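You operate a simulated robot arm through the tools that you are given. There is no shell and no other tool.

Carry out the task below with a simulated robot arm. There is one attempt and no reset: what you move stays moved.

JOB
Move the stop block to slot B, push the panel close up to it and clamp it there.
Fine: block first; lock the bar before the clamp; watch the feet grip; leave other panels and controls.
Where things are to end (x, y in the base frame): tan-edged quilted panel within 0.03 m of [0.68, -0.31].

Only the result counts: the job must be done as asked and must still hold three seconds after the hand-in. Knocking over, shifting, dropping, spilling or breaking anything else fails it.

ROBOT AND FRAMES
A 7-joint arm with a fingered hand, fixed in place. Base frame: the origin is on the floor under the middle of its stand, x ahead of it, y to its left, z up; the work surface is at about z = 0.85. Units: m, rad, N and s.
It reaches about 1.228 m from its shoulder. Its first joint turns from -2.007 to 2.007 rad. Payload 5 kg.
Tool frame: the origin (TCP) lies between the finger pads and is the grasp point; the fingertips stand 0.032 m ahead of it; z points along the fingers, y is the line along which they close. The gripper opens to 0.16 m; its body begins 0.089 m behind the TCP. The gripper is a hand of 4 fingers: y runs from the thumb to the fingers, the wrist lies at [0, 0, -0.267] in the tool frame, and closing takes about 1.5 s.
Orientation is told as [roll, pitch, yaw] about the base's x, y, z axes, in that order, counted from this pose: with the fingers straight down and closing along the base's y, the tool's x points along the base's -x, its y along +y and its z along -z.

CONTROLS
- The arm moves only by the tool step_arm. Its argument "increments" is a list of rows, each a list of 7 numbers: the turn, a rotation vector about the tool's x, y, z in units of 8 degrees (1.0 is 8 degrees), then the shift along the tool's x, y, z in units of 25 mm (1.0 is 25 mm), then the gripper command, from -1 (fully open) to 1 (shut), values between in proportion. In form: [[wx, wy, wz, dx, dy, dz, gripper], ...]. A call has 1 to 20 rows; each row shifts and turns the commanded pose from where the row before left it, along the tool's axes as they then stand. A call with a number of a shift or a turn outside -1 to 1 is refused whole. Each row takes 0.2 s and may step no farther than 0.05 m and 0.15 rad from the row before; otherwise, or with a gripper value out of range, the whole call is refused. A pose out of reach is approached as far as the arm can. The call stops where the force on the tool passes 90 N (or 10 N more than at its start, if that is more) or the arm is blocked; 0.2 s more then pass. Each finger travels about 0.045 m/s and halts on what it meets, pressing with about 24 N; the grip force reading is that of the motor and also rises with nothing between the fingers. The clock runs only during rows and for 0.2 s after the last one: add rows that do not move to give the fingers time. It gives the time, the measured TCP pose, the force on the tool (base axes), the opening and the grip force at its end, in the units of the frame above (readings bear some noise), with the torque about the TCP (base axes, N m) and any sound that the robot's microphone picked up, and new pictures: "show" is both (left out), scene, wrist or none.
- Cameras (640 x 400 px; columns grow to the right, rows downward): "scene" is fixed at [0.4071, -0.4827, 1.43]; the picture's right is [1.00, 0.05, 0.00], its down [0.04, -0.87, -0.48] and it looks along [-0.02, 0.48, -0.87] (base axes); focal length 214 px, centre (320, 200). "wrist" rides on the gripper at [0.08, -0.004, -0.114] in the tool frame; the picture's right is [0.05, 1.00, 0.00], its down [-0.82, 0.04, -0.58] and it looks along [-0.58, 0.03, 0.82] (tool axes); focal length 265 px, centre (320, 200). There is no depth. A picture from a camera that has moved, and an enlarged one, comes with that camera's place and axes in the base frame and with its lens. The place of the scene camera against the robot may be out by one fixed shift of up to 0.025 m in any direction.
- lift_body(by): slides the trunk up (or, below 0, down) by that many m; the arm rides with it, the base frame stays. It gives what a move gives, with no picture.
- grasp_type(shape): the hand has 4 fingers and takes this shape, open, in about a second: jaw (thumb against the fingers, like two jaws); tri (thumb and two fingers); tip (a fingertip pinch); poke (one finger out to press); point (the index stretched); flat (the hand flat); cup (the hand cupped); fist (a fist). The gripper value then closes the fingers along that shape, each until it touches; the sizes above hold for jaw. It gives what a move gives, with no picture.
- enlarge(camera, box): a new picture of the part [left, top, right, bottom] of that camera's present view, enlarged. It takes no simulated time.
- close_job(): hands the job in; it is judged then, once.

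Nothing tells you positions but the pictures and the camera data. Unless the task says otherwise, let go and move clear before handing in.

The tools are called after "Emit:" as a command line: name --pt "numbers of a row" for each row, then --argument value for the rest, lists and objects as JSON in quotes. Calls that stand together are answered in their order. step_arm: Moves the arm, as the interface text tells. Its arguments: {"type":"object","properties":{"increments":{"type":"array","items":{"type":"array","items":{"type":"number"}}},"show":{"type":"string","enum":["both","scene","wrist","none"]}},"required":["increments"]} The other tools are called the same way: lift_body (by) moves the trunk up or down; grasp_type (shape) gives the hand a shape; enlarge (camera, box) takes an enlarged picture of a part of a camera's view; close_job () hands the job in.

At the start:

```text
time_s: 0.0
position: [0.6963, -0.0911, 1.1926]
tcp_rot: [0.001, 0.001, 0.0]
force: [-0.3, 0.7, -0.4]
moment: [0.01, -0.01, 0.02]
grip_width: 0.1599
finger_force: 0.0
shape: jaw
trunk travel left (down, up): [-0.625, 0.365]
```

scene: 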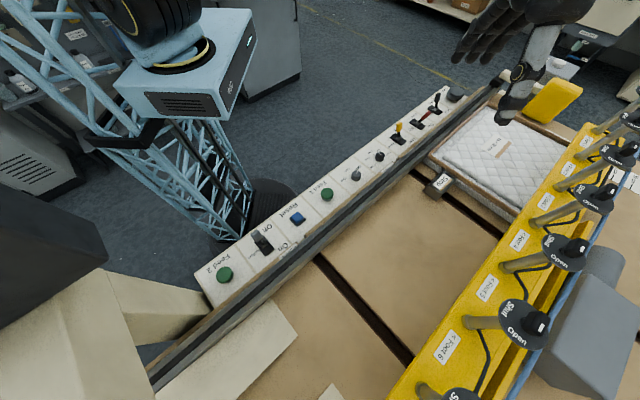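
wrist: 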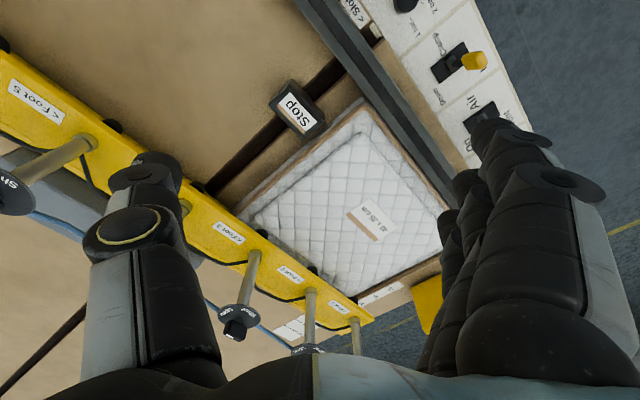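

I see a table with a fence rail, a control strip on the left, a yellow clamp beam with feet on the right, a quilted panel at the far end and a small "Stop" block in a slot. I will look closer before moving anything.

Emit:
enlarge --camera "scene" --box '[380, 60, 640, 222]'

Emit:
enlarge --camera "scene" --box '[180, 80, 480, 300]'

Emit:
enlarge --camera "scene" --box '[380, 200, 640, 400]'

Emit:
enlarge --camera "wrist" --box '[160, 0, 560, 250]'

Emit:
enlarge --camera "wrist" --box '[0, 40, 400, 360]'

```text
2.46 times, centred on (510, 141) of scene
camera zoom: at [0.4071, -0.4827, 1.43], right [1.0, 0.05, 0.0], down [0.04, -0.87, -0.48], along [-0.02, 0.48, -0.87], focal length 528 px, centre (-148, 345)
```

zoom: 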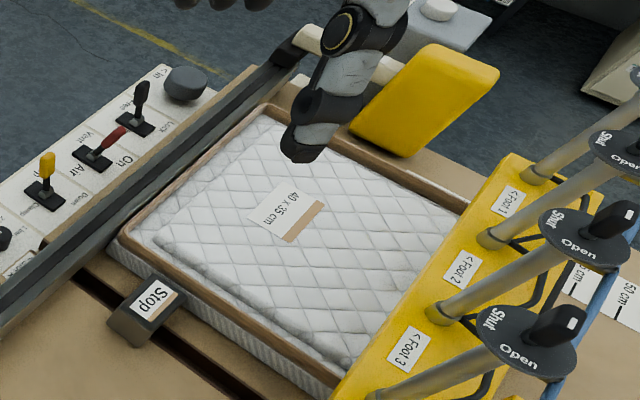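

```text
1.82 times, centred on (330, 190) of scene
camera zoom: at [0.4071, -0.4827, 1.43], right [1.0, 0.05, 0.0], down [0.04, -0.87, -0.48], along [-0.02, 0.48, -0.87], focal length 390 px, centre (302, 218)
```

zoom: 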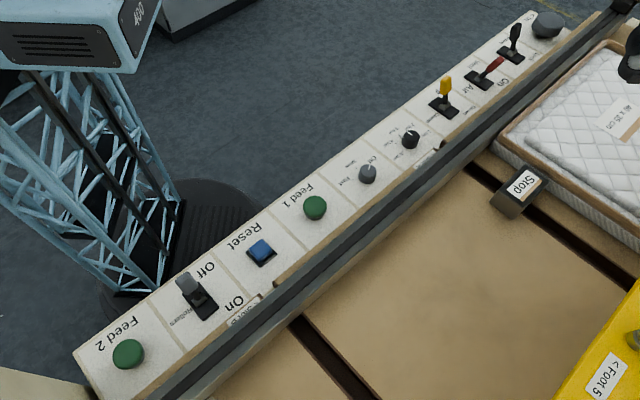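

```text
2.00 times, centred on (510, 300) of scene
camera zoom: at [0.4071, -0.4827, 1.43], right [1.0, 0.05, 0.0], down [0.04, -0.87, -0.48], along [-0.02, 0.48, -0.87], focal length 429 px, centre (-60, 0)
```

zoom: 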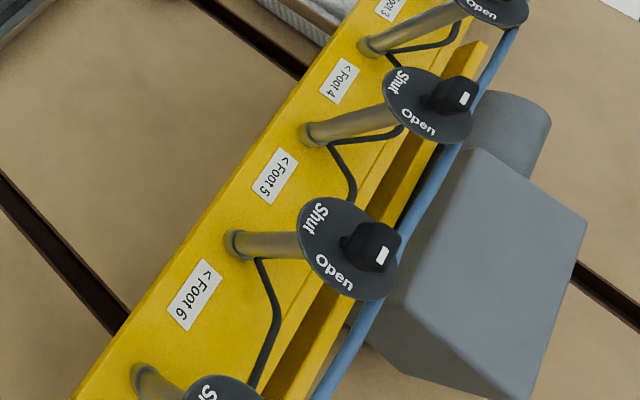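

```text
1.60 times, centred on (360, 125) of wrist
camera zoom: at [0.6162, -0.095, 1.307], right [-0.05, 1.0, 0.0], down [0.82, 0.04, 0.58], along [0.58, 0.03, -0.82], focal length 425 px, centre (256, 320)
```

zoom: 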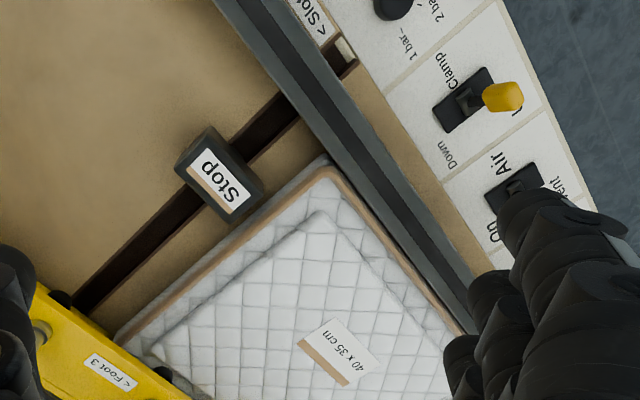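

```text
1.25 times, centred on (200, 200) of wrist
camera zoom: at [0.6162, -0.095, 1.307], right [-0.05, 1.0, 0.0], down [0.82, 0.04, 0.58], along [0.58, 0.03, -0.82], focal length 332 px, centre (470, 200)
```

zoom: 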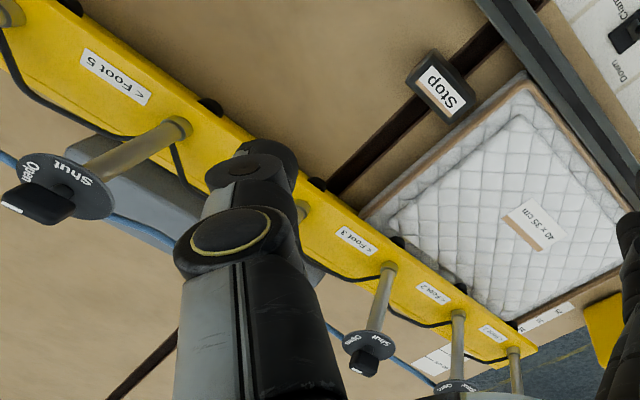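

The controls are too small to read from here, so I'll raise and draw back the hand to get a broad wrist view of the strip and bar.

Emit:
step_arm --pt "0 0 0 1 0 -1 -1" --pt "0 0 0 1 0 -1 -1" --pt "0 0 0 1 0 -1 -1" --pt "0 0 0 1 0 -1 -1" --pt "0 0 0 1 0 -1 -1" --pt "0 0 0 1 0 -1 -1" --pt "0 0 0 1 0 -1 -1" --pt "0 0 0 1 0 -1 -1"

```text
time_s: 1.8
position: [0.4943, -0.0887, 1.393]
tcp_rot: [0.001, 0.0, 0.001]
force: [-0.3, 0.0, 0.2]
moment: [0.02, -0.07, 0.0]
grip_width: 0.16
finger_force: 0.0
shape: jaw
trunk travel left (down, up): [-0.625, 0.365]
camera wrist: at [0.4145, -0.0932, 1.5074], right [-0.05, 1.0, 0.0], down [0.82, 0.04, 0.58], along [0.58, 0.03, -0.82], focal length 265 px, centre (320, 200)
```

scene: 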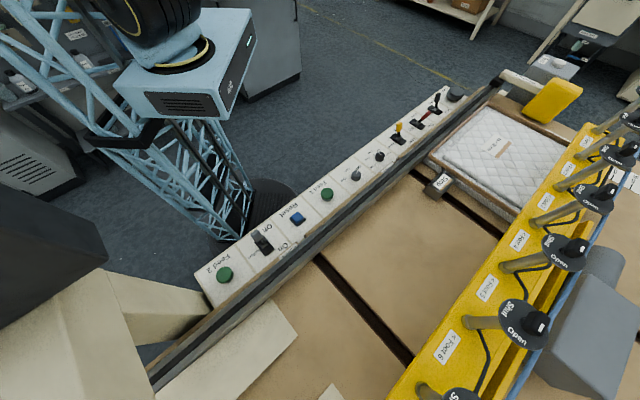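
wrist: 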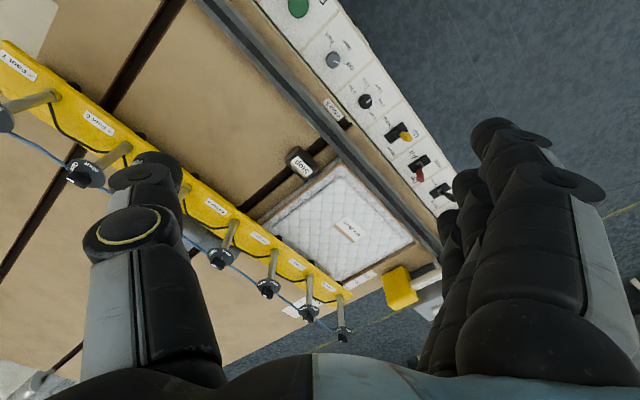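

Emit:
enlarge --camera "wrist" --box '[270, 0, 470, 220]'

Emit:
enlarge --camera "wrist" --box '[0, 20, 250, 260]'

Emit:
enlarge --camera "wrist" --box '[180, 170, 460, 350]'

Emit:
enlarge --camera "scene" --box '[330, 80, 490, 190]'

Emit:
enlarge --camera "scene" --box '[190, 170, 350, 300]'

Emit:
enlarge --camera "scene" --box '[480, 60, 640, 200]'

Emit:
enlarge --camera "scene" --box '[0, 220, 340, 400]'

```text
1.82 times, centred on (370, 110) of wrist
camera zoom: at [0.4145, -0.0932, 1.5074], right [-0.05, 1.0, 0.0], down [0.82, 0.04, 0.58], along [0.58, 0.03, -0.82], focal length 483 px, centre (229, 364)
```

zoom: 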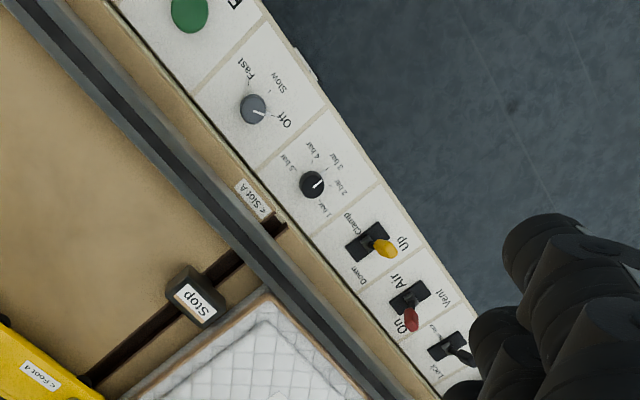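

```text
1.67 times, centred on (125, 140) of wrist
camera zoom: at [0.4145, -0.0932, 1.5074], right [-0.05, 1.0, 0.0], down [0.82, 0.04, 0.58], along [0.58, 0.03, -0.82], focal length 442 px, centre (645, 300)
```

zoom: 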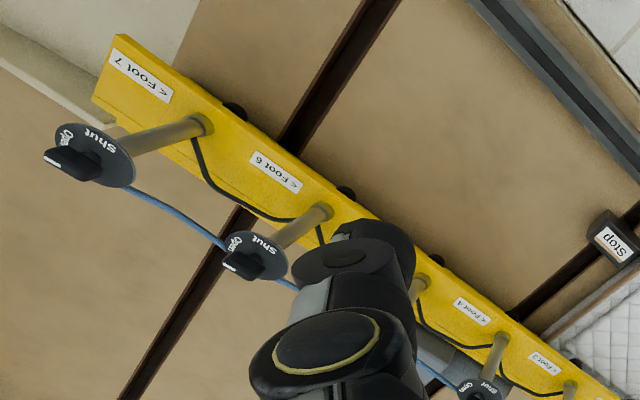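

```text
2.22 times, centred on (320, 260) of wrist
camera zoom: at [0.4145, -0.0932, 1.5074], right [-0.05, 1.0, 0.0], down [0.82, 0.04, 0.58], along [0.58, 0.03, -0.82], focal length 590 px, centre (320, 67)
```

zoom: 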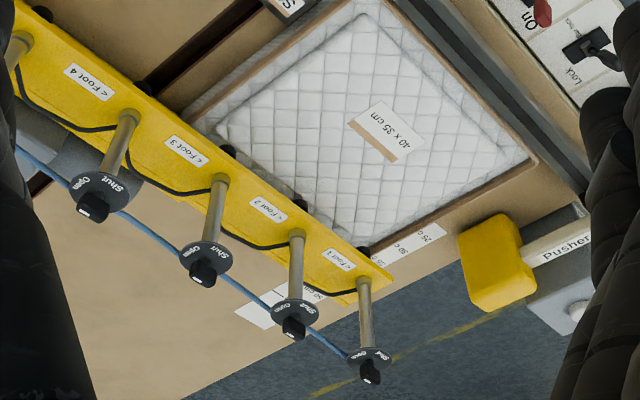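

```text
3.64 times, centred on (410, 135) of scene
camera zoom: at [0.4071, -0.4827, 1.43], right [1.0, 0.05, 0.0], down [0.04, -0.87, -0.48], along [-0.02, 0.48, -0.87], focal length 780 px, centre (-7, 436)
```

zoom: 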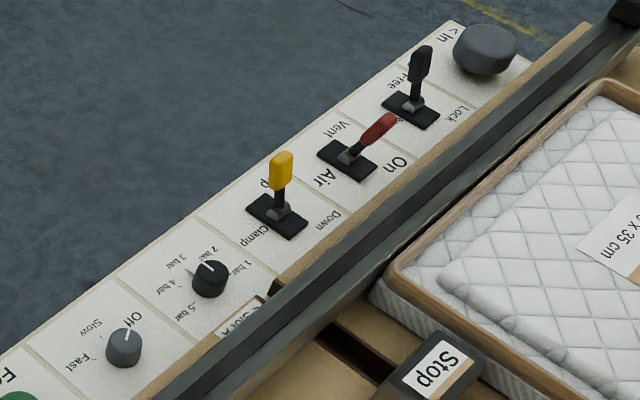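

```text
3.08 times, centred on (270, 235) of scene
camera zoom: at [0.4071, -0.4827, 1.43], right [1.0, 0.05, 0.0], down [0.04, -0.87, -0.48], along [-0.02, 0.48, -0.87], focal length 660 px, centre (474, 92)
```

zoom: 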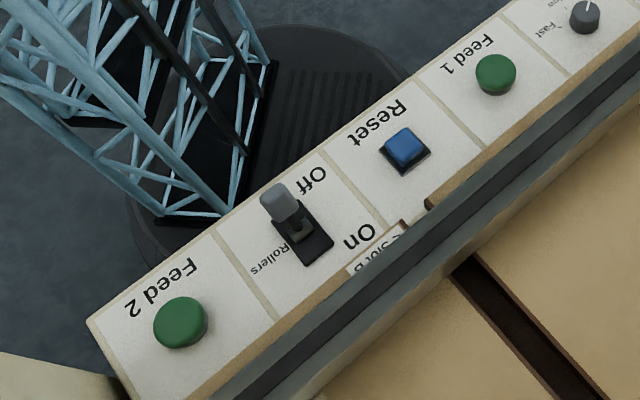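

```text
2.86 times, centred on (560, 130) of scene
camera zoom: at [0.4071, -0.4827, 1.43], right [1.0, 0.05, 0.0], down [0.04, -0.87, -0.48], along [-0.02, 0.48, -0.87], focal length 613 px, centre (-366, 400)
```

zoom: 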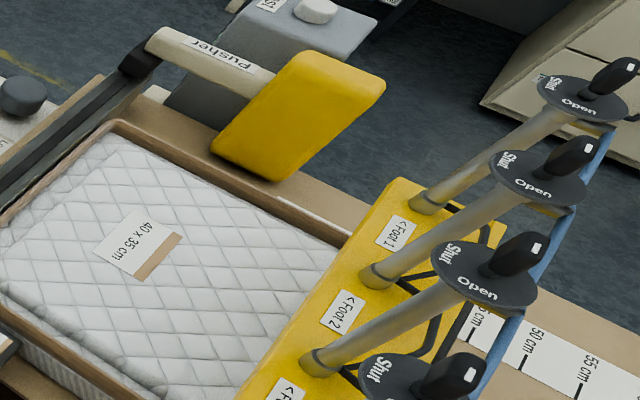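

```text
1.88 times, centred on (170, 310) of scene
camera zoom: at [0.4071, -0.4827, 1.43], right [1.0, 0.05, 0.0], down [0.04, -0.87, -0.48], along [-0.02, 0.48, -0.87], focal length 404 px, centre (602, -7)
```

zoom: 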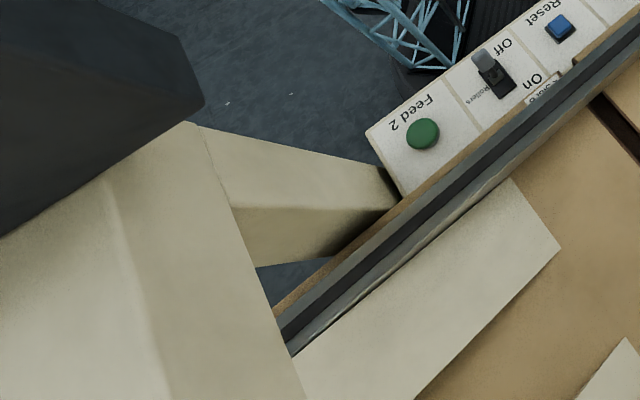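

The controls are now readable: bar lever (black) at Free, air lever (red) at On, clamp lever (yellow) at Up; feet 1–7 have Shut/Open valves, and there's a pusher at the far end. I'll turn the hand about 45° to look across the bench at the bar and slots.

Emit:
step_arm --pt "0 0 1 0.5 0 0 -1" --pt "0 0 1 0.5 0 0 -1" --pt "0 0 1 0.5 0 0 -1" --pt "0 0 1 0.5 0 0 -1" --pt "0 0 1 0 0 0 -1" --pt "0 0 0.6 0 0 0 -1" --show "wrist"

```text
time_s: 3.2
position: [0.4473, -0.0805, 1.3903]
tcp_rot: [0.0, 0.002, -0.785]
force: [-0.6, 0.4, 0.3]
moment: [-0.01, -0.01, 0.04]
grip_width: 0.1597
finger_force: 0.1
shape: jaw
trunk travel left (down, up): [-0.625, 0.365]
camera wrist: at [0.3882, -0.0267, 1.5062], right [0.67, 0.74, 0.0], down [0.61, -0.55, 0.58], along [0.43, -0.39, -0.82], focal length 265 px, centre (320, 200)
```

wrist: 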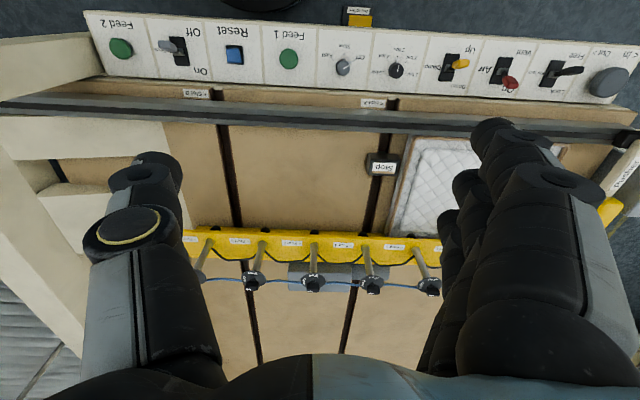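

Emit:
enlarge --camera "wrist" --box '[300, 0, 640, 120]'

Emit:
enlarge --camera "wrist" --box '[60, 0, 380, 120]'

Emit:
enlarge --camera "wrist" --box '[170, 200, 450, 360]'

Emit:
enlarge --camera "wrist" --box '[330, 110, 500, 260]'

Emit:
enlarge --camera "wrist" --box '[0, 90, 220, 260]'

```text
1.88 times, centred on (470, 60) of wrist
camera zoom: at [0.3882, -0.0267, 1.5062], right [0.67, 0.74, 0.0], down [0.61, -0.55, 0.58], along [0.43, -0.39, -0.82], focal length 500 px, centre (38, 464)
```

zoom: 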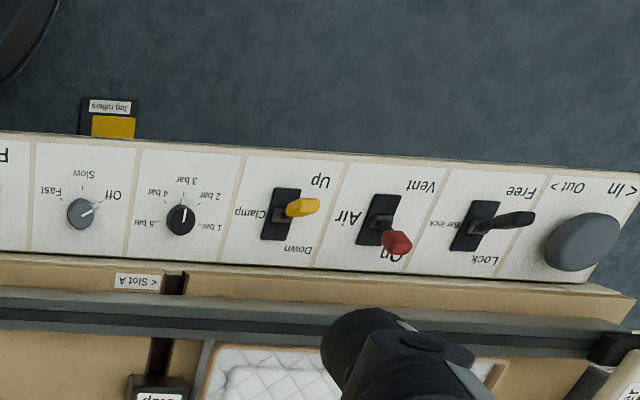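

```text
2.00 times, centred on (220, 60) of wrist
camera zoom: at [0.3882, -0.0267, 1.5062], right [0.67, 0.74, 0.0], down [0.61, -0.55, 0.58], along [0.43, -0.39, -0.82], focal length 531 px, centre (520, 480)
```

zoom: 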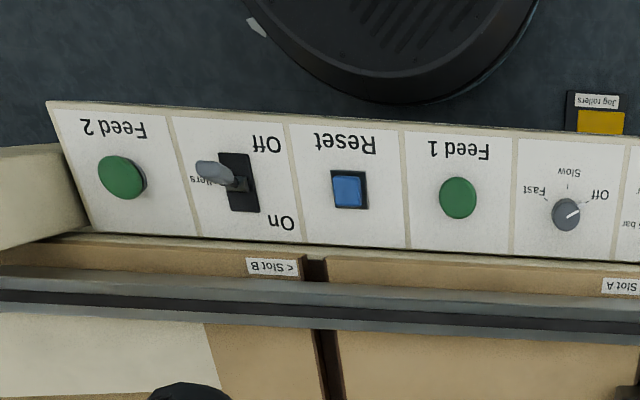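

```text
2.29 times, centred on (310, 280) of wrist
camera zoom: at [0.3882, -0.0267, 1.5062], right [0.67, 0.74, 0.0], down [0.61, -0.55, 0.58], along [0.43, -0.39, -0.82], focal length 607 px, centre (343, 17)
```

zoom: 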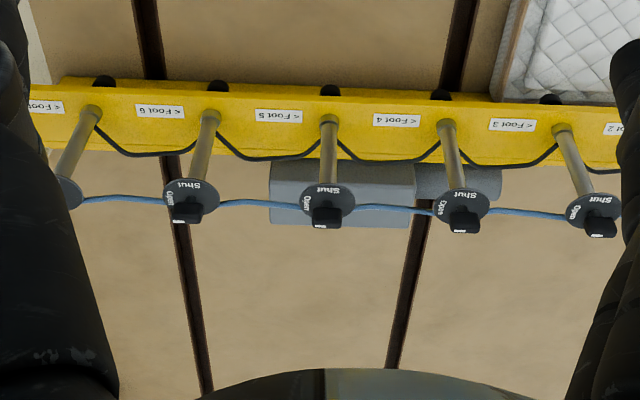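

```text
2.67 times, centred on (415, 185) of wrist
camera zoom: at [0.3882, -0.0267, 1.5062], right [0.67, 0.74, 0.0], down [0.61, -0.55, 0.58], along [0.43, -0.39, -0.82], focal length 708 px, centre (67, 240)
```

zoom: 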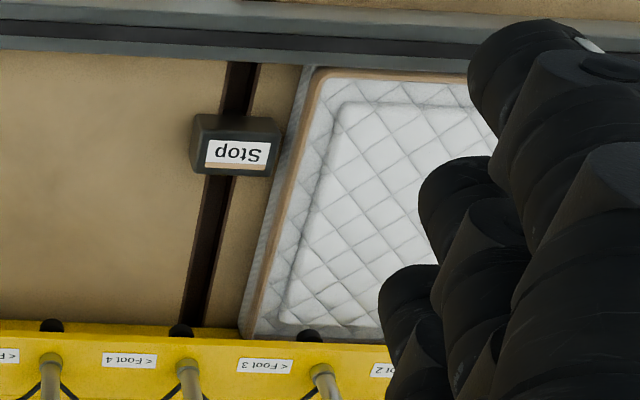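

```text
2.35 times, centred on (110, 175) of wrist
camera zoom: at [0.3882, -0.0267, 1.5062], right [0.67, 0.74, 0.0], down [0.61, -0.55, 0.58], along [0.43, -0.39, -0.82], focal length 624 px, centre (814, 259)
```

zoom: 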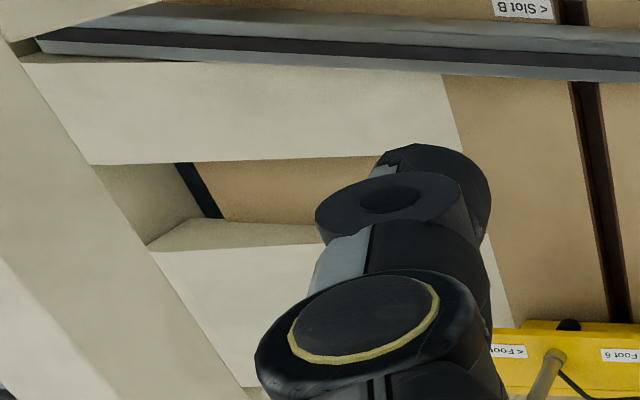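

The fence runs at 45° in the base frame, slots A and B are about 0.41 m apart, and feet 4–6 look set to lie over the panel's target place. I'll bring the wrist camera closer to the foot valves to read their states, staying well above them.

Emit:
step_arm --pt "0 0 0 -1 0 0.2 -1" --pt "0 0 0 -1 0 0.2 -1" --pt "0 0 0 -1 0 0.2 -1" --pt "0 0 0 -1 0 0.2 -1" --pt "0 0 0 -1 0 0.2 -1" --pt "0 0 0 -1 0 0.2 -1" --pt "0 0 0 -1 0 0.2 -1" --pt "0 0 0 -1 0 0.2 -1" --pt "0 0 0 -1 0 0.2 -1" --pt "0 0 0 -1 0 0.2 -1"

```text
time_s: 5.4
position: [0.6256, -0.2582, 1.3422]
tcp_rot: [0.0, 0.0, -0.782]
force: [0.6, -0.4, 0.3]
moment: [-0.03, -0.02, 0.01]
grip_width: 0.16
finger_force: 0.2
shape: jaw
trunk travel left (down, up): [-0.625, 0.365]
camera wrist: at [0.5672, -0.2041, 1.4567], right [0.67, 0.75, 0.0], down [0.61, -0.54, 0.58], along [0.43, -0.38, -0.82], focal length 265 px, centre (320, 200)
```

scene: 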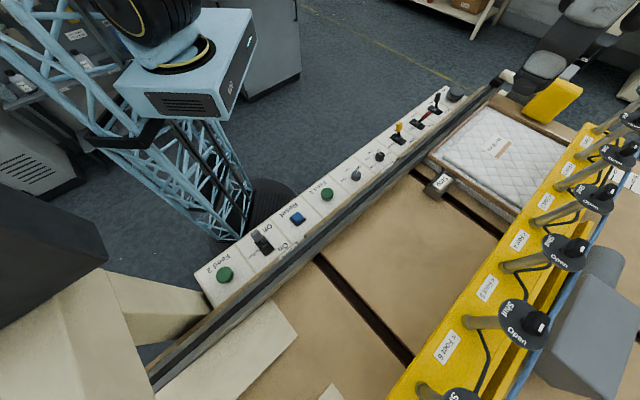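
wrist: 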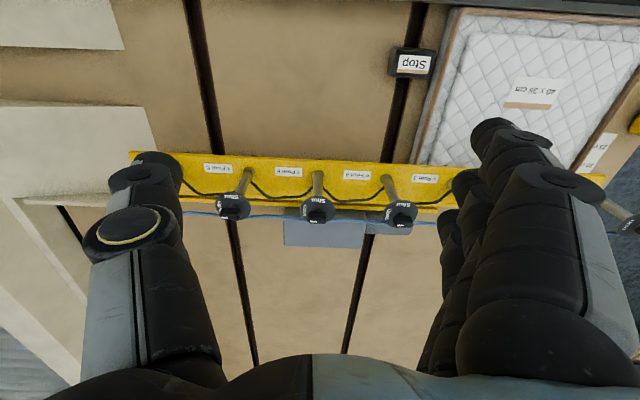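

The open fingers hide much of the view, so I'll curl the hand into a fist while surveying.

Emit:
grasp_type --shape "fist"

Emit:
step_arm --pt "0 0 0 -0.5 0 0 1" --pt "0 0 0 0 0 0 1" --pt "0 0 0 0 0 0 1" --pt "0 0 0 0 0 0 1" --pt "0 0 0 0 0 0 1" --show "wrist"

Emit:
enlarge --camera "wrist" --box '[200, 150, 420, 250]'

```text
time_s: 6.3
position: [0.6257, -0.2567, 1.3426]
tcp_rot: [0.001, 0.001, -0.783]
force: [-0.5, 0.0, 0.8]
moment: [0.0, -0.01, 0.03]
grip_width: 0.0
finger_force: 0.0
shape: fist
trunk travel left (down, up): [-0.625, 0.365]
```

```text
time_s: 7.5
position: [0.6346, -0.267, 1.3424]
tcp_rot: [-0.001, 0.002, -0.782]
force: [-0.9, -0.5, 0.4]
moment: [0.01, -0.02, 0.02]
grip_width: 0.0
finger_force: 0.1
shape: fist
trunk travel left (down, up): [-0.625, 0.365]
camera wrist: at [0.5749, -0.2125, 1.4574], right [0.67, 0.75, 0.0], down [0.61, -0.54, 0.58], along [0.43, -0.39, -0.82], focal length 265 px, centre (320, 200)
```

wrist: 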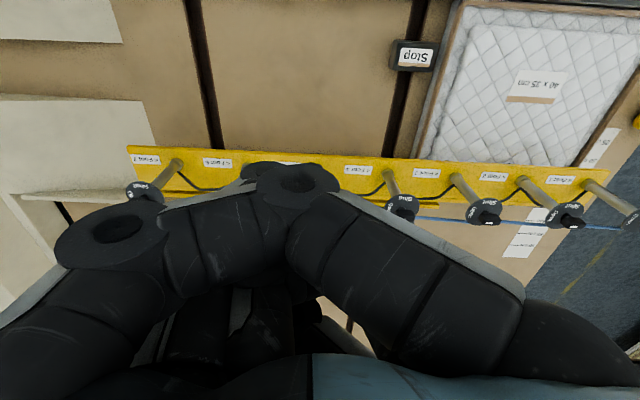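

```text
2.91 times, centred on (310, 200) of wrist
camera zoom: at [0.5749, -0.2125, 1.4574], right [0.67, 0.75, 0.0], down [0.61, -0.54, 0.58], along [0.43, -0.39, -0.82], focal length 772 px, centre (349, 200)
```

zoom: 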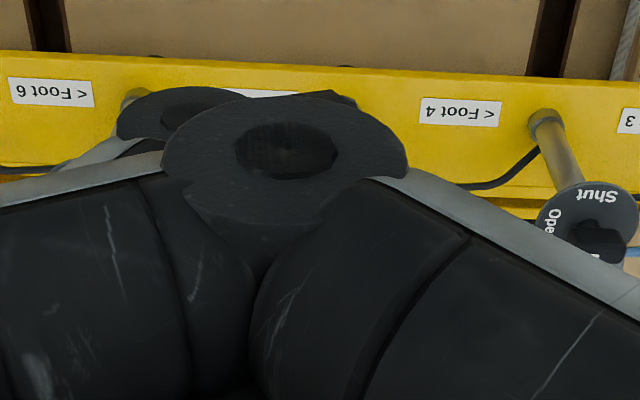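

Emit:
grasp_type --shape "jaw"

Emit:
enlarge --camera "wrist" --box '[200, 170, 320, 245]'

Emit:
enlarge --camera "wrist" --box '[310, 170, 430, 245]'

```text
time_s: 8.4
position: [0.6343, -0.2664, 1.3428]
tcp_rot: [-0.001, 0.0, -0.781]
force: [0.8, 0.3, 0.2]
moment: [-0.01, 0.03, 0.01]
grip_width: 0.1602
finger_force: 0.0
shape: jaw
trunk travel left (down, up): [-0.625, 0.365]
```

```text
5.33 times, centred on (260, 208) of wrist
camera zoom: at [0.575, -0.2125, 1.4573], right [0.67, 0.75, 0.0], down [0.61, -0.54, 0.58], along [0.43, -0.39, -0.82], focal length 1416 px, centre (640, 160)
```

zoom: 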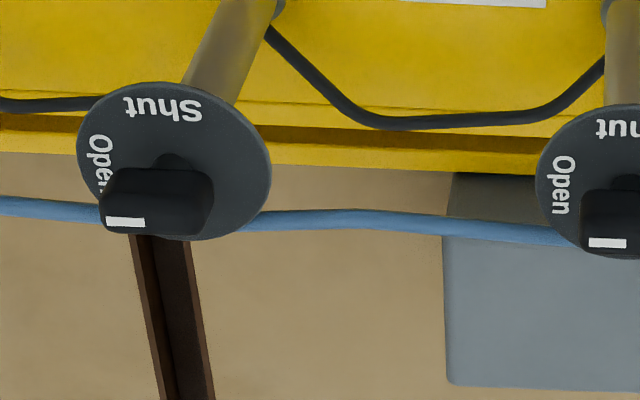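

```text
5.33 times, centred on (370, 208) of wrist
camera zoom: at [0.575, -0.2125, 1.4573], right [0.67, 0.75, 0.0], down [0.61, -0.54, 0.58], along [0.43, -0.39, -0.82], focal length 1416 px, centre (53, 160)
```

zoom: 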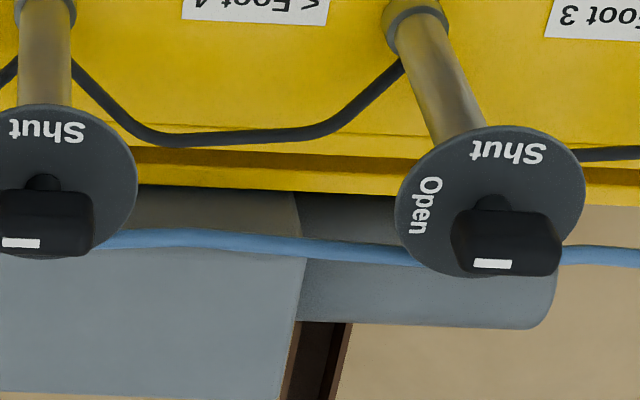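

Emit:
enlarge --camera "scene" --box '[480, 280, 576, 340]'

Emit:
enlarge --camera "scene" --box '[544, 160, 640, 280]'

Emit:
enlarge --camera "scene" --box '[560, 90, 640, 170]'

Emit:
enlarge --camera "scene" --box '[400, 340, 500, 400]'

```text
6.67 times, centred on (528, 310) of scene
camera zoom: at [0.4071, -0.4827, 1.43], right [1.0, 0.05, 0.0], down [0.04, -0.87, -0.48], along [-0.02, 0.48, -0.87], focal length 1430 px, centre (-1067, -533)
```

zoom: 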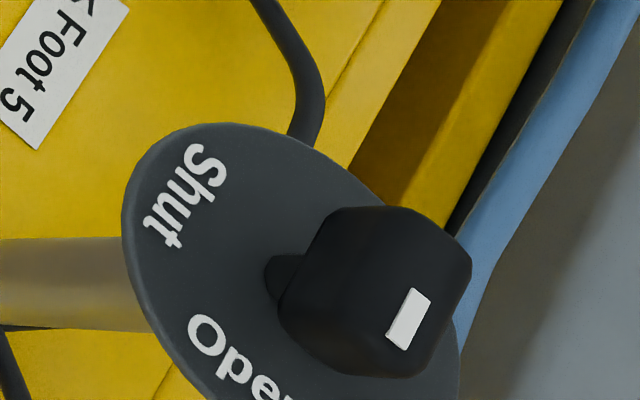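

```text
3.33 times, centred on (592, 220) of scene
camera zoom: at [0.4071, -0.4827, 1.43], right [1.0, 0.05, 0.0], down [0.04, -0.87, -0.48], along [-0.02, 0.48, -0.87], focal length 715 px, centre (-587, 133)
```

zoom: 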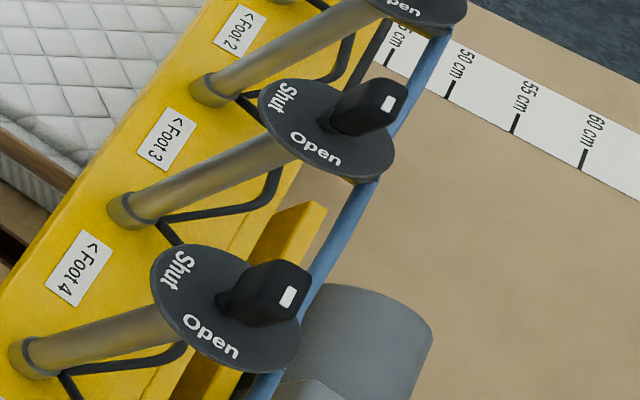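

```text
5.00 times, centred on (600, 130) of scene
camera zoom: at [0.4071, -0.4827, 1.43], right [1.0, 0.05, 0.0], down [0.04, -0.87, -0.48], along [-0.02, 0.48, -0.87], focal length 1072 px, centre (-1080, 550)
```

zoom: 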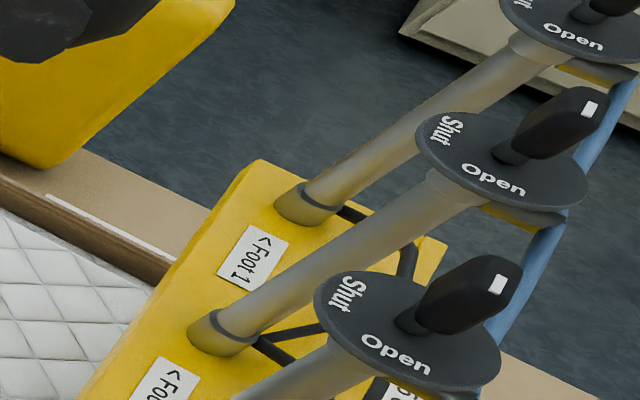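

```text
6.40 times, centred on (450, 370) of scene
camera zoom: at [0.4071, -0.4827, 1.43], right [1.0, 0.05, 0.0], down [0.04, -0.87, -0.48], along [-0.02, 0.48, -0.87], focal length 1373 px, centre (-512, -888)
```

zoom: 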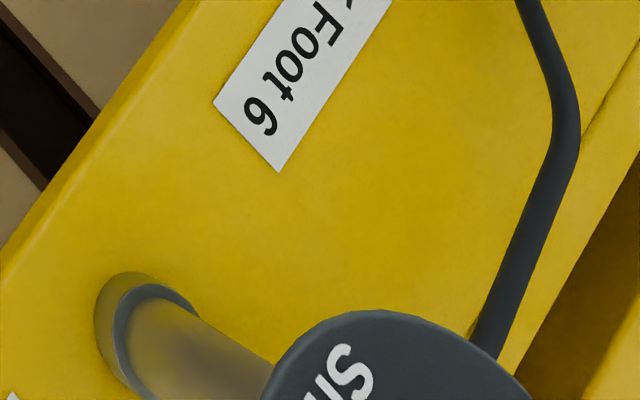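

All foot valves read Open (pointer marks at the Open side). Next I turn the camera to look along the fence toward the pusher end, to see the panel thickness, feet and far gap.

Emit:
step_arm --pt "0 0 -1 0 0 0 -1" --pt "0 0 -1 0 0 0 -1" --pt "0 0 -1 0 0 0 -1" --pt "0 0 -1 0 0 0 -1" --pt "0 0 -1 0 0 0 -1" --pt "0 0 -1 0 0 0 -1" --pt "0 0 -1 0 0 0 -1" --pt "0 0 -1 0 0 0 -1" --pt "0 0 -1 0 0 0 -1" --pt "0 0 -1 0 0 0 -1" --pt "0 0 -1 0 0 0 -1" --pt "0 0 -0.2 0 0 0 -1" --pt "0 -1 0 0 0 0 -1" --pt "0 -1 0 0 0 0 -1" --pt "0 -1 0 0 0 0 -1"

```text
time_s: 11.8
position: [0.6457, -0.2363, 1.343]
tcp_rot: [0.001, -0.423, 0.837]
force: [-1.4, -0.6, -0.8]
moment: [0.1, -0.05, 0.04]
grip_width: 0.1599
finger_force: 0.0
shape: jaw
trunk travel left (down, up): [-0.625, 0.365]
stopped in row 15: the arm was blocked; the commanded pose is now the measured one
camera wrist: at [0.5697, -0.3275, 1.4143], right [-0.77, 0.63, -0.02], down [0.31, 0.41, 0.86], along [0.55, 0.66, -0.51], focal length 265 px, centre (320, 200)
```

scene: 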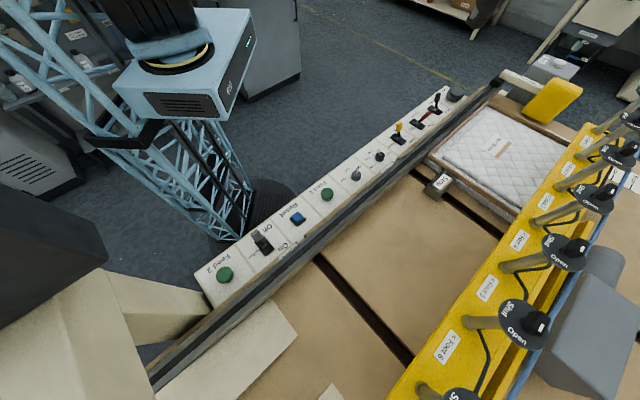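
wrist: 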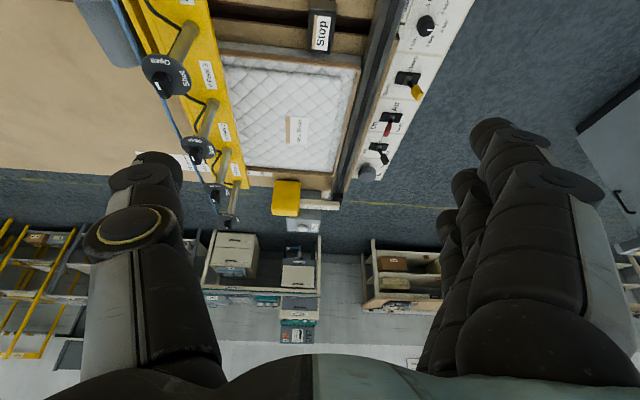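

Emit:
enlarge --camera "wrist" --box '[140, 0, 400, 250]'

Emit:
enlarge --camera "wrist" --box '[200, 140, 400, 240]'

Emit:
enlarge --camera "wrist" --box '[200, 0, 380, 110]'

Emit:
enlarge --camera "wrist" --box '[340, 0, 480, 200]'

```text
1.60 times, centred on (270, 125) of wrist
camera zoom: at [0.5697, -0.3275, 1.4143], right [-0.77, 0.63, -0.02], down [0.31, 0.41, 0.86], along [0.55, 0.66, -0.51], focal length 425 px, centre (400, 320)
```

zoom: 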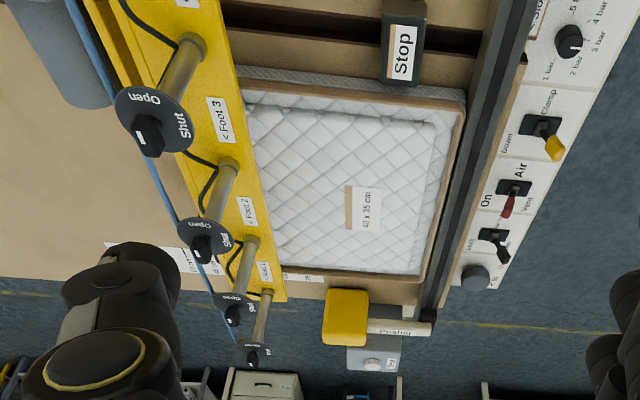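

```text
3.20 times, centred on (300, 190) of wrist
camera zoom: at [0.5697, -0.3275, 1.4143], right [-0.77, 0.63, -0.02], down [0.31, 0.41, 0.86], along [0.55, 0.66, -0.51], focal length 849 px, centre (384, 232)
```

zoom: 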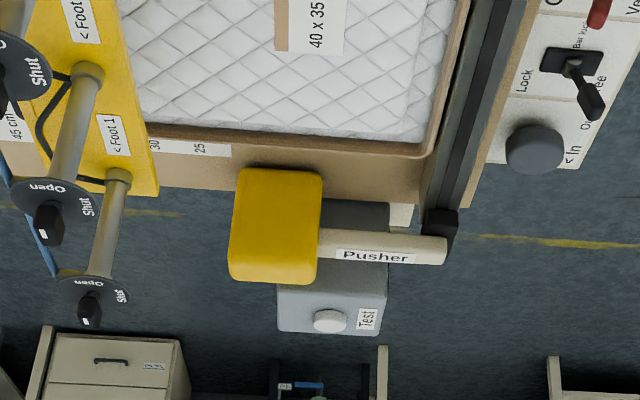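

```text
3.56 times, centred on (290, 55) of wrist
camera zoom: at [0.5697, -0.3275, 1.4143], right [-0.77, 0.63, -0.02], down [0.31, 0.41, 0.86], along [0.55, 0.66, -0.51], focal length 944 px, centre (427, 716)
```

zoom: 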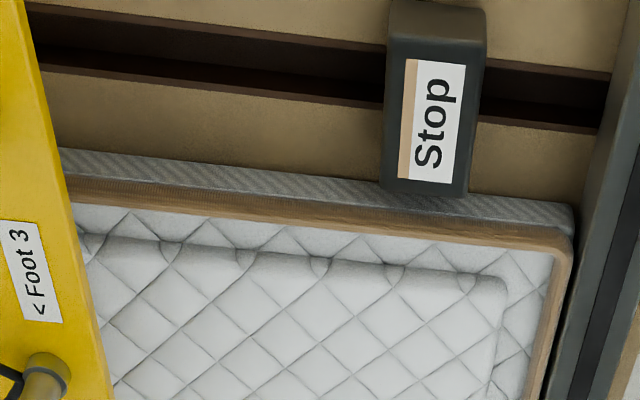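

```text
2.00 times, centred on (410, 100) of wrist
camera zoom: at [0.5697, -0.3275, 1.4143], right [-0.77, 0.63, -0.02], down [0.31, 0.41, 0.86], along [0.55, 0.66, -0.51], focal length 531 px, centre (140, 400)
```

zoom: 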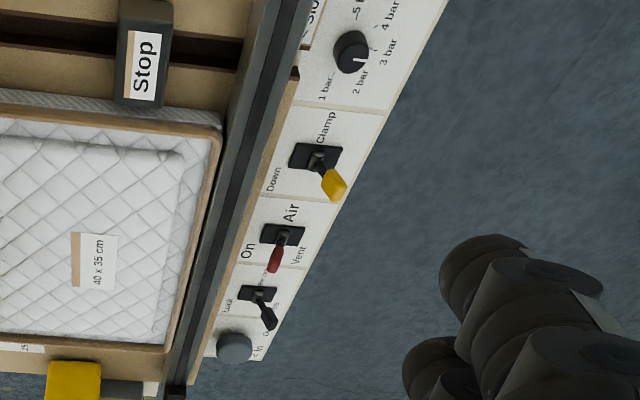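

The layout is clear: block top at about (0.742, −0.125, 0.893), panel roughly 0.04 m tall lying against the fence, free table behind it before the pusher pad. I'll level the hand again, keeping the fingers closing across the fence direction, and approach the block.

Emit:
step_arm --pt "0 1 0 0 0 0 -1" --pt "0 1 0 0 0 0 -1" --pt "0 1 0.2 0 0 0 -1" --pt "0 0.03 0.2 0 0 0 -1" --pt "0 0 0 0 0 1 -0.2" --pt "0 0 0 0 0 1 -0.2" --pt "0 0 0 0 0 1 -0.2" --pt "0 0 0 0 0 1 -0.2"

```text
time_s: 13.6
position: [0.6471, -0.2339, 1.2402]
tcp_rot: [0.002, 0.003, 0.785]
force: [-0.3, -0.6, 0.2]
moment: [-0.06, 0.03, 0.01]
grip_width: 0.0967
finger_force: 0.1
shape: jaw
trunk travel left (down, up): [-0.625, 0.365]
camera wrist: at [0.5938, -0.2931, 1.3559], right [-0.74, 0.67, 0.0], down [0.55, 0.61, 0.57], along [0.38, 0.43, -0.82], focal length 265 px, centre (320, 200)
```

scene: 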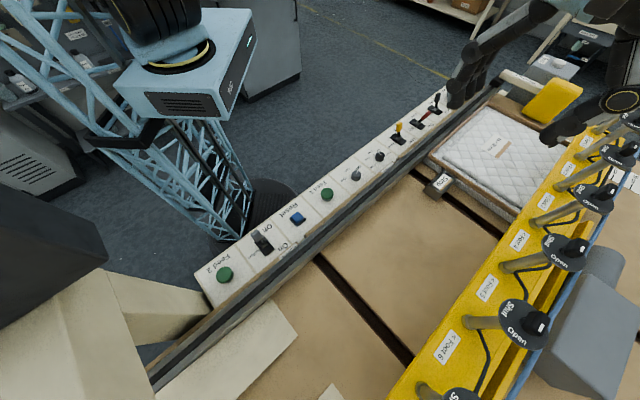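
wrist: 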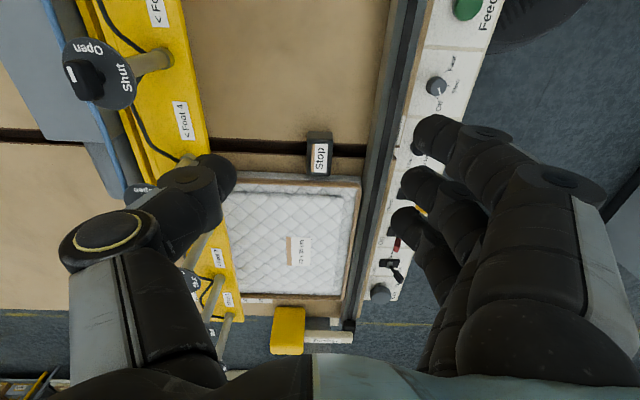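

Emit:
enlarge --camera "wrist" --box '[250, 90, 410, 190]'

```text
4.00 times, centred on (330, 140) of wrist
camera zoom: at [0.5938, -0.2931, 1.3559], right [-0.74, 0.67, 0.0], down [0.55, 0.61, 0.57], along [0.38, 0.43, -0.82], focal length 1062 px, centre (280, 440)
```

zoom: 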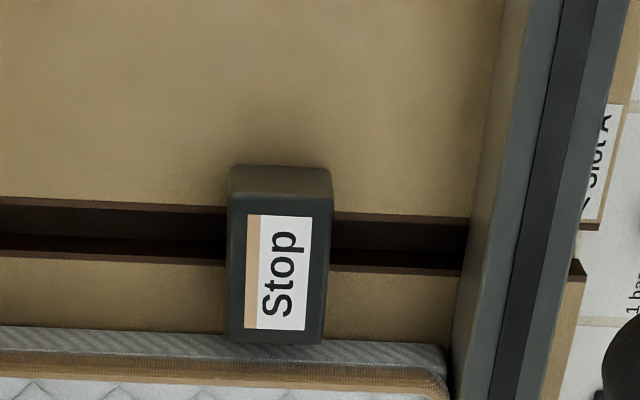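

Block centre works out at (u,v) ≈ (0.438, 0.613) along/across the fence, about 0.075 × 0.046 m. I'll move above it with the fingers half open.

Emit:
step_arm --pt "0 0 0 -0.93 0.063 0.6 0" --pt "0 0 0 -0.93 0.063 0.6 0" --pt "0 0 0 -0.93 0.063 0.6 0" --pt "0 0 0 -0.93 0.063 0.6 0" --pt "0 0 0 -0.93 0.063 0.6 0" --pt "0 0 0 -0.93 0.063 0.6 0" --pt "0 0 0 0 0 1 0" --pt "0 0 0 0 0 1 0" --pt "0 0 0 0 0 1 0" --pt "0 0 0 0 0 1 0" --pt "0 0 0 0 0 1 0" --pt "0 0 0 0 0 0 0"

```text
time_s: 16.2
position: [0.7401, -0.127, 1.0273]
tcp_rot: [0.0, 0.004, 0.784]
force: [-0.7, -0.4, -0.1]
moment: [0.02, 0.0, -0.01]
grip_width: 0.0805
finger_force: 0.0
shape: jaw
trunk travel left (down, up): [-0.625, 0.365]
camera wrist: at [0.6869, -0.1867, 1.1421], right [-0.74, 0.67, 0.0], down [0.55, 0.61, 0.57], along [0.38, 0.43, -0.82], focal length 265 px, centre (320, 200)
```

scene: 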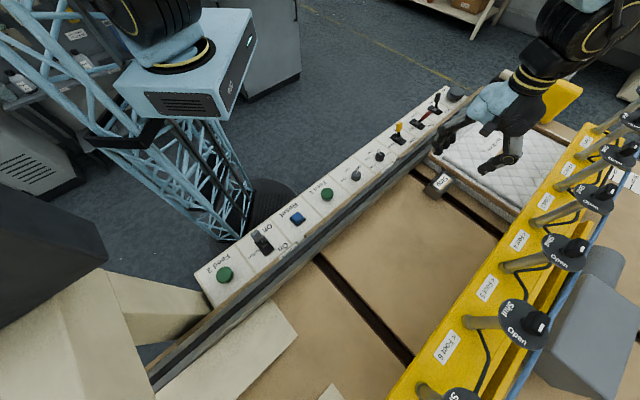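
wrist: 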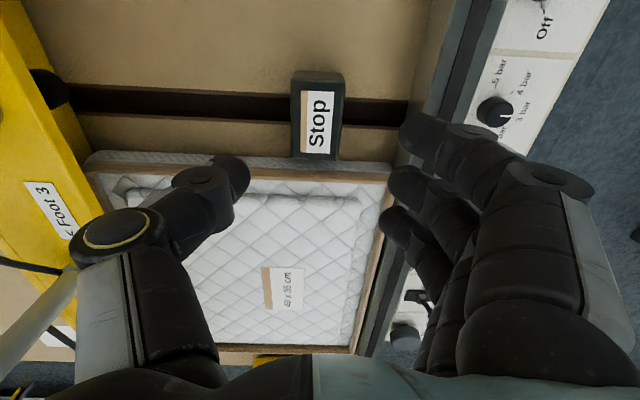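

Emit:
step_arm --pt "0 0 0 0 0 0.9 0" --pt "0 0 0 0 0 0.9 0" --pt "0 0 0 0 0 0.9 0" --pt "0 0 0 0 0 0.9 0" --pt "0 0 0 0 0 0 0"

```text
time_s: 17.4
position: [0.7366, -0.1296, 0.9375]
tcp_rot: [0.002, 0.003, 0.784]
force: [-0.6, -0.9, 0.3]
moment: [0.02, -0.02, 0.0]
grip_width: 0.0807
finger_force: 0.0
shape: jaw
trunk travel left (down, up): [-0.625, 0.365]
camera wrist: at [0.684, -0.1878, 1.0523], right [-0.74, 0.67, 0.0], down [0.55, 0.61, 0.57], along [0.38, 0.43, -0.82], focal length 265 px, centre (320, 200)
```

scene: 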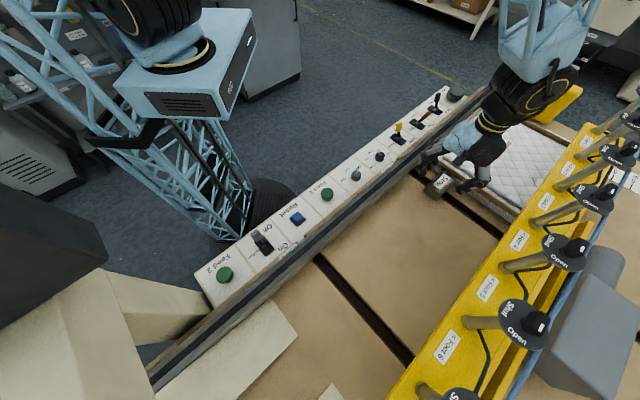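
wrist: 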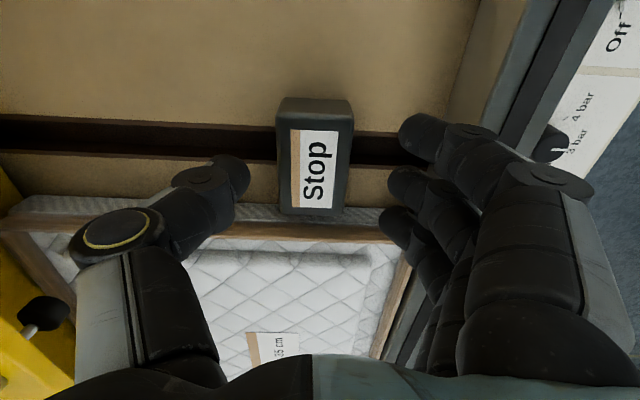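

Emit:
step_arm --pt "0 0 0 0 0 0.65 0" --pt "0 0 0 0 0 0.65 0" --pt "0 0 0 0 0 0.65 0" --pt "0 0 0 0 0 0 0"

Emit:
enlarge --camera "scene" --box '[380, 90, 540, 220]'

```text
time_s: 18.4
position: [0.7385, -0.1297, 0.8892]
tcp_rot: [0.002, 0.004, 0.783]
force: [-0.1, 0.1, -0.1]
moment: [-0.03, 0.01, 0.01]
grip_width: 0.0807
finger_force: 0.1
shape: jaw
trunk travel left (down, up): [-0.625, 0.365]
camera wrist: at [0.6855, -0.1886, 1.0037], right [-0.74, 0.67, 0.0], down [0.55, 0.61, 0.57], along [0.38, 0.43, -0.82], focal length 265 px, centre (320, 200)
```

scene: 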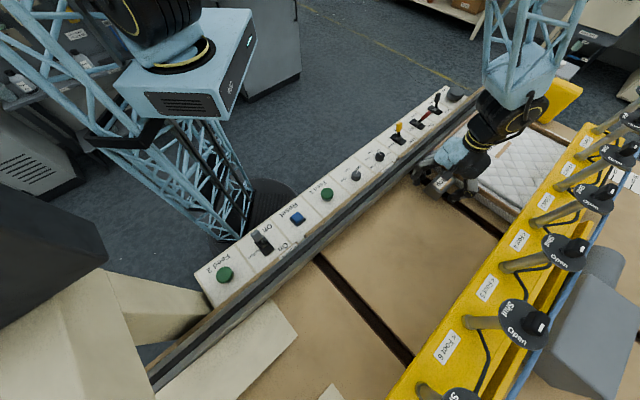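
wrist: 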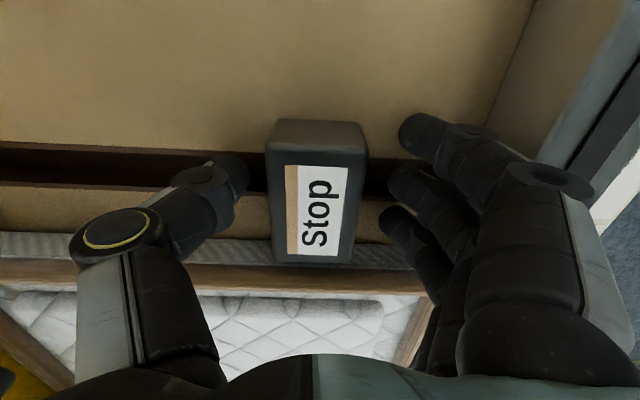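

```text
3.08 times, centred on (460, 155) of scene
camera zoom: at [0.4071, -0.4827, 1.43], right [1.0, 0.05, 0.0], down [0.04, -0.87, -0.48], along [-0.02, 0.48, -0.87], focal length 660 px, centre (-111, 338)
```

zoom: 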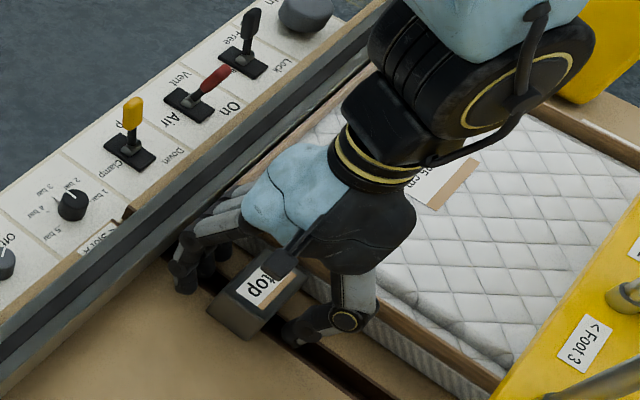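

The block sits between thumb and fingers. Closing on it now.

Emit:
step_arm --pt "0 0 0 0 0 0 0.6" --pt "0 0 0 0 0 0 1" --pt "0 0 0 0 0 0 1" --pt "0 0 0 0 0 0 1" --pt "0 0 0 0 0 0 1" --pt "0 0 0 0 0 0 1" --pt "0 0 0 0 0 0 1" --pt "0 0 0 0 0 0 1"

```text
time_s: 20.2
position: [0.7387, -0.1293, 0.8894]
tcp_rot: [0.002, 0.004, 0.782]
force: [-0.3, 0.5, 0.0]
moment: [0.01, 0.04, 0.02]
grip_width: 0.0442
finger_force: 24.1
shape: jaw
trunk travel left (down, up): [-0.625, 0.365]
camera wrist: at [0.6855, -0.1888, 1.0037], right [-0.74, 0.67, 0.0], down [0.55, 0.61, 0.57], along [0.38, 0.43, -0.82], focal length 265 px, centre (320, 200)
```

scene: 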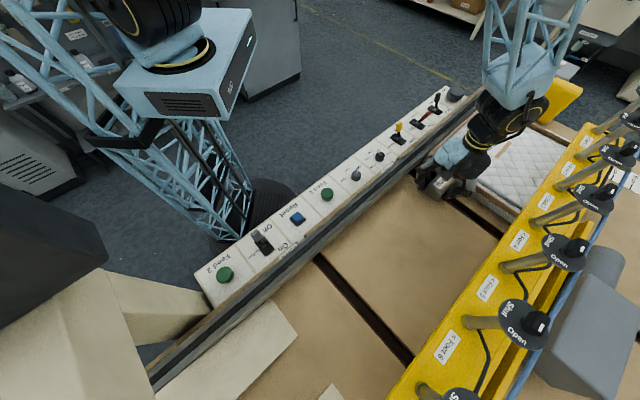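
wrist: 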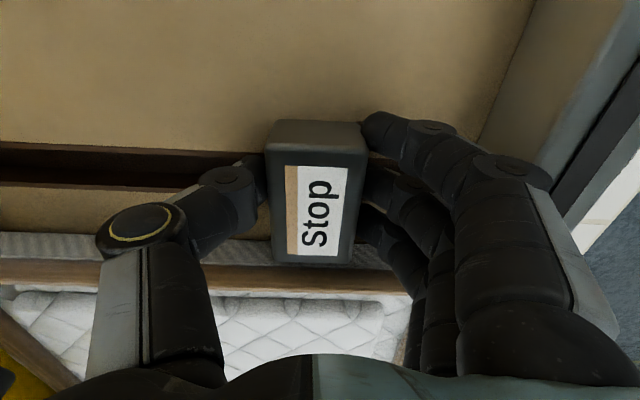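

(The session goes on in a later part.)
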